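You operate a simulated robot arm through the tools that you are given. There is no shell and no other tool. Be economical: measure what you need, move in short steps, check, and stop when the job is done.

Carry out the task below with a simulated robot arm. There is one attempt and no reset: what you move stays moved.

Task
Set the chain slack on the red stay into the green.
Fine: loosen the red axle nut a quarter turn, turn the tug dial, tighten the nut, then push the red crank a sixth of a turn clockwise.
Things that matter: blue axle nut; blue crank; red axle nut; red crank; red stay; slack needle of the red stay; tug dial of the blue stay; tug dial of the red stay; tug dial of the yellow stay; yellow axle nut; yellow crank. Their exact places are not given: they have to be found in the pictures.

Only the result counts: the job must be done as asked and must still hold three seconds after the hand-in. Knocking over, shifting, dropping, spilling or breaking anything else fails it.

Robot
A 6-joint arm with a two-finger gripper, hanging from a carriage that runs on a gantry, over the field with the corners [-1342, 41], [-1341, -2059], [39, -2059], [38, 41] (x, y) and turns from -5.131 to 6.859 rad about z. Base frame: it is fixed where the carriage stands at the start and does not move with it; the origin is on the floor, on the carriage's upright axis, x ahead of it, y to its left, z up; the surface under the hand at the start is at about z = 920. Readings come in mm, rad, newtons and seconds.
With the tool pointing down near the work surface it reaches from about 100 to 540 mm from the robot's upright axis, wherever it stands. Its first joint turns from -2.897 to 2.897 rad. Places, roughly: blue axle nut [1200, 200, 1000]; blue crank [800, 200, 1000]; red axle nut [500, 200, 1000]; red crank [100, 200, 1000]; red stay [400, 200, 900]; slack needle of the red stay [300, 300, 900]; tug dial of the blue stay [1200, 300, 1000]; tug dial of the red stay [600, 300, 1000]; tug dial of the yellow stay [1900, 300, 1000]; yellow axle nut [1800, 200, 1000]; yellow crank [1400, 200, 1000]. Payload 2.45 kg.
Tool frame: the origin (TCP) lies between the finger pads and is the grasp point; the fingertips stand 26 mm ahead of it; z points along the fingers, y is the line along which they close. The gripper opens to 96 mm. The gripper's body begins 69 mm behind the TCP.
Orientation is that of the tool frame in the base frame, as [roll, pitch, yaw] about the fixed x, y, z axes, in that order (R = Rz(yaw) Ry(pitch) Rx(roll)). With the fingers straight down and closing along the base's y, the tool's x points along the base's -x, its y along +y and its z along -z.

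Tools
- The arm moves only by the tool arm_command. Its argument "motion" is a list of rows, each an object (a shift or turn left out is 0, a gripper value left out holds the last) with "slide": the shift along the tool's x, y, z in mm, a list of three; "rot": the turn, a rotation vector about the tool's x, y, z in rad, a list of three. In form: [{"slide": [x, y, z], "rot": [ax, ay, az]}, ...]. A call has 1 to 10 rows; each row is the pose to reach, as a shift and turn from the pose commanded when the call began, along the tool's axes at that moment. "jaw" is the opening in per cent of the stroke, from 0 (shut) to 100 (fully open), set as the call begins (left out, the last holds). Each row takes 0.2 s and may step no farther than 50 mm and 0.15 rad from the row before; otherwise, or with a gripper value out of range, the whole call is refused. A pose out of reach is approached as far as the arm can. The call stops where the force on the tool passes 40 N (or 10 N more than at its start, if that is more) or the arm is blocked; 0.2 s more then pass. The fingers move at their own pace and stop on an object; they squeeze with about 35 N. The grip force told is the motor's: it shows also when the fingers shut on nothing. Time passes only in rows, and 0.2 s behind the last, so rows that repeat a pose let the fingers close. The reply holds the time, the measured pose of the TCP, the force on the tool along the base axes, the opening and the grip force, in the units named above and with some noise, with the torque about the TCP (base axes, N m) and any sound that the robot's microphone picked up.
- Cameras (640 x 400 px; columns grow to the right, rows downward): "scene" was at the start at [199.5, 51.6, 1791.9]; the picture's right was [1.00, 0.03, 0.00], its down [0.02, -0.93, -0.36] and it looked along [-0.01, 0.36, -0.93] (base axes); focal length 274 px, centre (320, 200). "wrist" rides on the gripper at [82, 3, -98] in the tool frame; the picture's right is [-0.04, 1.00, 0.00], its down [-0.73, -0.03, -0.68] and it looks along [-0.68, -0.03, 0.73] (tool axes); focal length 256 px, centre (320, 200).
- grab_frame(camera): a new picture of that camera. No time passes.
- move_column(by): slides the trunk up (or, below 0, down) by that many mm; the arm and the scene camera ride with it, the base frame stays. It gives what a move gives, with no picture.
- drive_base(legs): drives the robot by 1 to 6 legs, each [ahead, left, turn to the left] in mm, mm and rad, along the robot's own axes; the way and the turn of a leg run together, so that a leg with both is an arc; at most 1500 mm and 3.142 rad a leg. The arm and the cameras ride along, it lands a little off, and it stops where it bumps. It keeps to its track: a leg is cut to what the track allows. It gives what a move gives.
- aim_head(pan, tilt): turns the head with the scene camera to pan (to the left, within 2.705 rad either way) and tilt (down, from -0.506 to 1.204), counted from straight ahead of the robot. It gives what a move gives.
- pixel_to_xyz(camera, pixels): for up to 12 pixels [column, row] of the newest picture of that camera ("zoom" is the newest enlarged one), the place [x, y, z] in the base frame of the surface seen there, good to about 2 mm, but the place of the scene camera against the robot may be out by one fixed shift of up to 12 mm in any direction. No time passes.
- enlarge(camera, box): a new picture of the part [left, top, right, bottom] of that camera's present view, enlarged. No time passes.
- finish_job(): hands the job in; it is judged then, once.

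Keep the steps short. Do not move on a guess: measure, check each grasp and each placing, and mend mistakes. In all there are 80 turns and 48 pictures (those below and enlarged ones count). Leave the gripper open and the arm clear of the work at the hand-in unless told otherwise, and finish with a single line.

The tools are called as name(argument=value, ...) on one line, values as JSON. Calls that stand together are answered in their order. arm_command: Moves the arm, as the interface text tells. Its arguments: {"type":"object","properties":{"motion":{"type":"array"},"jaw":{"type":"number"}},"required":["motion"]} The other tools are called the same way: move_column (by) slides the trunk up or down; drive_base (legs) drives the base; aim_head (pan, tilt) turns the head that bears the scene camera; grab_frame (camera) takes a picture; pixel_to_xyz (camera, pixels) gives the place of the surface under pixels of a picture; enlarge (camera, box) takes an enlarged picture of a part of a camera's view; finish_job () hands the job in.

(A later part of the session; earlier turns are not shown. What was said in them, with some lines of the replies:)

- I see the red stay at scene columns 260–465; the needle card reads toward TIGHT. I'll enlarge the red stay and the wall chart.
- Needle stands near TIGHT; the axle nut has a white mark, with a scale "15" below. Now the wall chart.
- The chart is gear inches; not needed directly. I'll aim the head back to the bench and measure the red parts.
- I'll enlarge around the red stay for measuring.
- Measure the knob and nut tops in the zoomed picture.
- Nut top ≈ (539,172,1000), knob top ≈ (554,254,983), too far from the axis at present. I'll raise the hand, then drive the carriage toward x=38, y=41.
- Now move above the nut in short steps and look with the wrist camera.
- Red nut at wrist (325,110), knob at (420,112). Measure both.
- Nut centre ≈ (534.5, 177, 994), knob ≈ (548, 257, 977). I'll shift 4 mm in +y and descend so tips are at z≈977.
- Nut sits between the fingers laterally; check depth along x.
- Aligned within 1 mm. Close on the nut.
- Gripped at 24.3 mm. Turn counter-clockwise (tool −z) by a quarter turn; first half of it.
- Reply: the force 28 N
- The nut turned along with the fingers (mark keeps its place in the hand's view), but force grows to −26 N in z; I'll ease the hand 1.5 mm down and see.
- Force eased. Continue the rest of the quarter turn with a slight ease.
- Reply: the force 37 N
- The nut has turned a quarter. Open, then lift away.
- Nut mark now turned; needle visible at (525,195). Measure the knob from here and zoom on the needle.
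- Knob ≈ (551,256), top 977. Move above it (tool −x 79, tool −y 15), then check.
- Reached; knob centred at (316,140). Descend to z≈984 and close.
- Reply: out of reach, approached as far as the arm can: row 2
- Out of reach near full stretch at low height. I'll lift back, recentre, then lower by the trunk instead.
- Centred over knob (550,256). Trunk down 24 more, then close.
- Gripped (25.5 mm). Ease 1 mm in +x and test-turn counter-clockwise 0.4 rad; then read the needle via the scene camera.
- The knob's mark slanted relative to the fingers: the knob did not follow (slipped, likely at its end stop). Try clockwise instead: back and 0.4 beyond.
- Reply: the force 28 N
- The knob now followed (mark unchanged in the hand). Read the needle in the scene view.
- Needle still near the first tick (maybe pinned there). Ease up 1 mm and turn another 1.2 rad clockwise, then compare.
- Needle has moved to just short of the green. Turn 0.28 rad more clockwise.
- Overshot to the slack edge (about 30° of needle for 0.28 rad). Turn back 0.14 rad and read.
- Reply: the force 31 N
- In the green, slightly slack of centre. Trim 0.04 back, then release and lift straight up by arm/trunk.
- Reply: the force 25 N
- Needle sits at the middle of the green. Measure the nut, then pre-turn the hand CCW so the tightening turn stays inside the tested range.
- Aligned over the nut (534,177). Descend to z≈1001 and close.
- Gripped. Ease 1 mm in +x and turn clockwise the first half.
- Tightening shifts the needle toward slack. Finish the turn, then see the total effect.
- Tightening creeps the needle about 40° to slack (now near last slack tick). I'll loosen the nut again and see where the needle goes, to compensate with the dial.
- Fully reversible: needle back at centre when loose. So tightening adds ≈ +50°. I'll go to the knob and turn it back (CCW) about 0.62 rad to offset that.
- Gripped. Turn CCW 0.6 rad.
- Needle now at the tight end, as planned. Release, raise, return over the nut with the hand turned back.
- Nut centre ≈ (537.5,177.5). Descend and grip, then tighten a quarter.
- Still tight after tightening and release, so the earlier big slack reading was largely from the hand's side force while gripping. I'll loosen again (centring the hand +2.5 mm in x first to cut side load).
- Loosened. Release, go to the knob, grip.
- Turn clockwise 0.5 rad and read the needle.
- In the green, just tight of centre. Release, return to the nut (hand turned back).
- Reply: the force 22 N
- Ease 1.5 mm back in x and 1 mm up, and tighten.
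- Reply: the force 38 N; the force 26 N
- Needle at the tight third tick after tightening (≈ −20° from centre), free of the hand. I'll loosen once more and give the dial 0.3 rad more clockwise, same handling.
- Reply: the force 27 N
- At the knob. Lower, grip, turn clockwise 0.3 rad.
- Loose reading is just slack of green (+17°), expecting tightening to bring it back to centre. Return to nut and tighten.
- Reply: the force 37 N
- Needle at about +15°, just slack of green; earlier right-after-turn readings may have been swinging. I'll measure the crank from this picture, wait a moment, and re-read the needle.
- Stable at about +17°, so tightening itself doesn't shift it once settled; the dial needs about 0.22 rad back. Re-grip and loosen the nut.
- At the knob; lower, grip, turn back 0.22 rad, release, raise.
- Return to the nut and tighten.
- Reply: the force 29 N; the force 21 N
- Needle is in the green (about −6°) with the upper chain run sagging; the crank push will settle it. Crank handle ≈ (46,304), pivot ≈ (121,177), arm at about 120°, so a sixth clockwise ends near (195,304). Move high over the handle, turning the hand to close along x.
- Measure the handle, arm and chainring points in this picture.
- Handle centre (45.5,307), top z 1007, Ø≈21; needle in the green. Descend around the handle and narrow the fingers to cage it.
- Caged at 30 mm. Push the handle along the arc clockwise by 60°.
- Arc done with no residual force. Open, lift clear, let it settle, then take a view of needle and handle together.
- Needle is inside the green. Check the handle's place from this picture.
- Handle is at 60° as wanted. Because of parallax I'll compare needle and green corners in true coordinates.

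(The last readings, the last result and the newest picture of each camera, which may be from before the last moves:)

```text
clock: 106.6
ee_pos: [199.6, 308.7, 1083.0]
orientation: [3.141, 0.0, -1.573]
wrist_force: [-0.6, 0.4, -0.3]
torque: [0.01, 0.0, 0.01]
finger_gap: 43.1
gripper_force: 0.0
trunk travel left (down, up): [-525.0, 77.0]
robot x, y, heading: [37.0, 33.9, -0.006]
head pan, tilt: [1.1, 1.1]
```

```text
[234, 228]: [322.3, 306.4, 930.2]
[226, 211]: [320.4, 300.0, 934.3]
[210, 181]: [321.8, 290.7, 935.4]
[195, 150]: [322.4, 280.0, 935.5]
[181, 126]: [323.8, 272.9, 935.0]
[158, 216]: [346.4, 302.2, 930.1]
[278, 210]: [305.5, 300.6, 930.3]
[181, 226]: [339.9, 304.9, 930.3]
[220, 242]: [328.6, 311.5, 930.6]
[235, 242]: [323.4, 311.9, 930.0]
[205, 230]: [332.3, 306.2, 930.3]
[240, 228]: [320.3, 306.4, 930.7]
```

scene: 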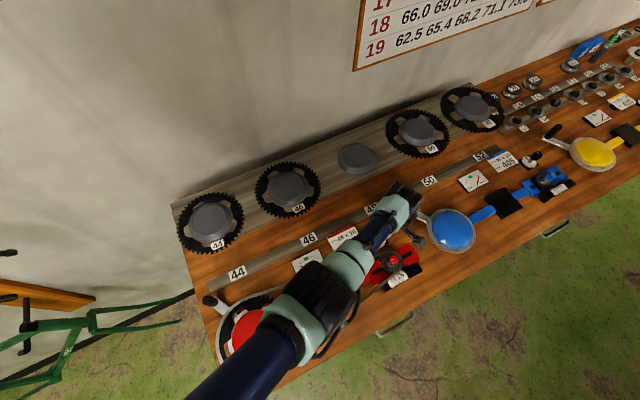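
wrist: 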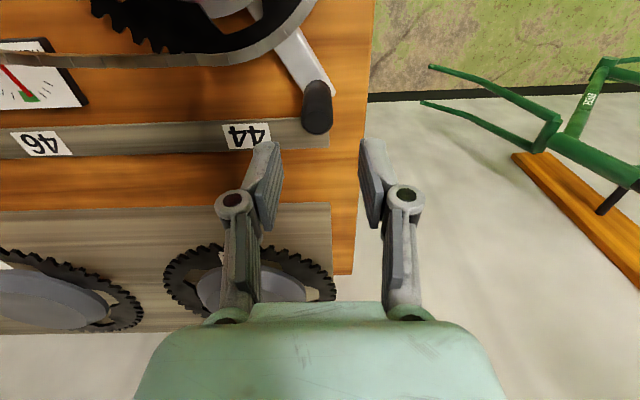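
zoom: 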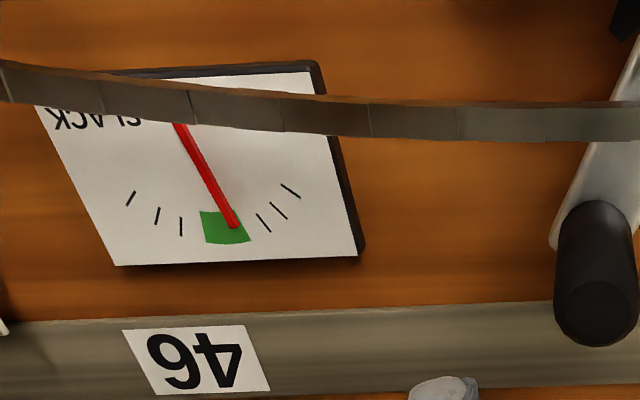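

In true coordinates the needle is about −7° from mid-scale, with the green spanning about ±10°, and the crank is at 60° as asked. Open the gripper fully and rise clear.

arm_command(motion=[{"slide": [0, 0, -30]}, {"slide": [0, 0, -30]}, {"slide": [0, 0, -30]}], jaw=100)

```text
clock: 107.4
ee_pos: [199.3, 307.8, 1092.5]
orientation: [-3.139, 0.002, -1.572]
wrist_force: [-0.4, -0.2, 0.2]
torque: [0.01, -0.02, 0.04]
finger_gap: 96.3
gripper_force: 0.1
out of reach, approached as far as the arm can: row 1, 2, 3
trunk travel left (down, up): [-525.0, 77.0]
robot x, y, heading: [37.0, 36.6, 0.001]
head pan, tilt: [1.1, 1.1]
```

The hand is clear and open, so I'm handing in.

finish_job()

```text
The job is handed in.
```

The red stay's slack needle read in the green at my last look (about 7° to the tight side of centre, green roughly ±10°), with the nut retightened, the red crank pushed a sixth clockwise and the gripper open and clear; it took several loosen, dial and tighten rounds, and I had no pictures left to re-check after the final lift.
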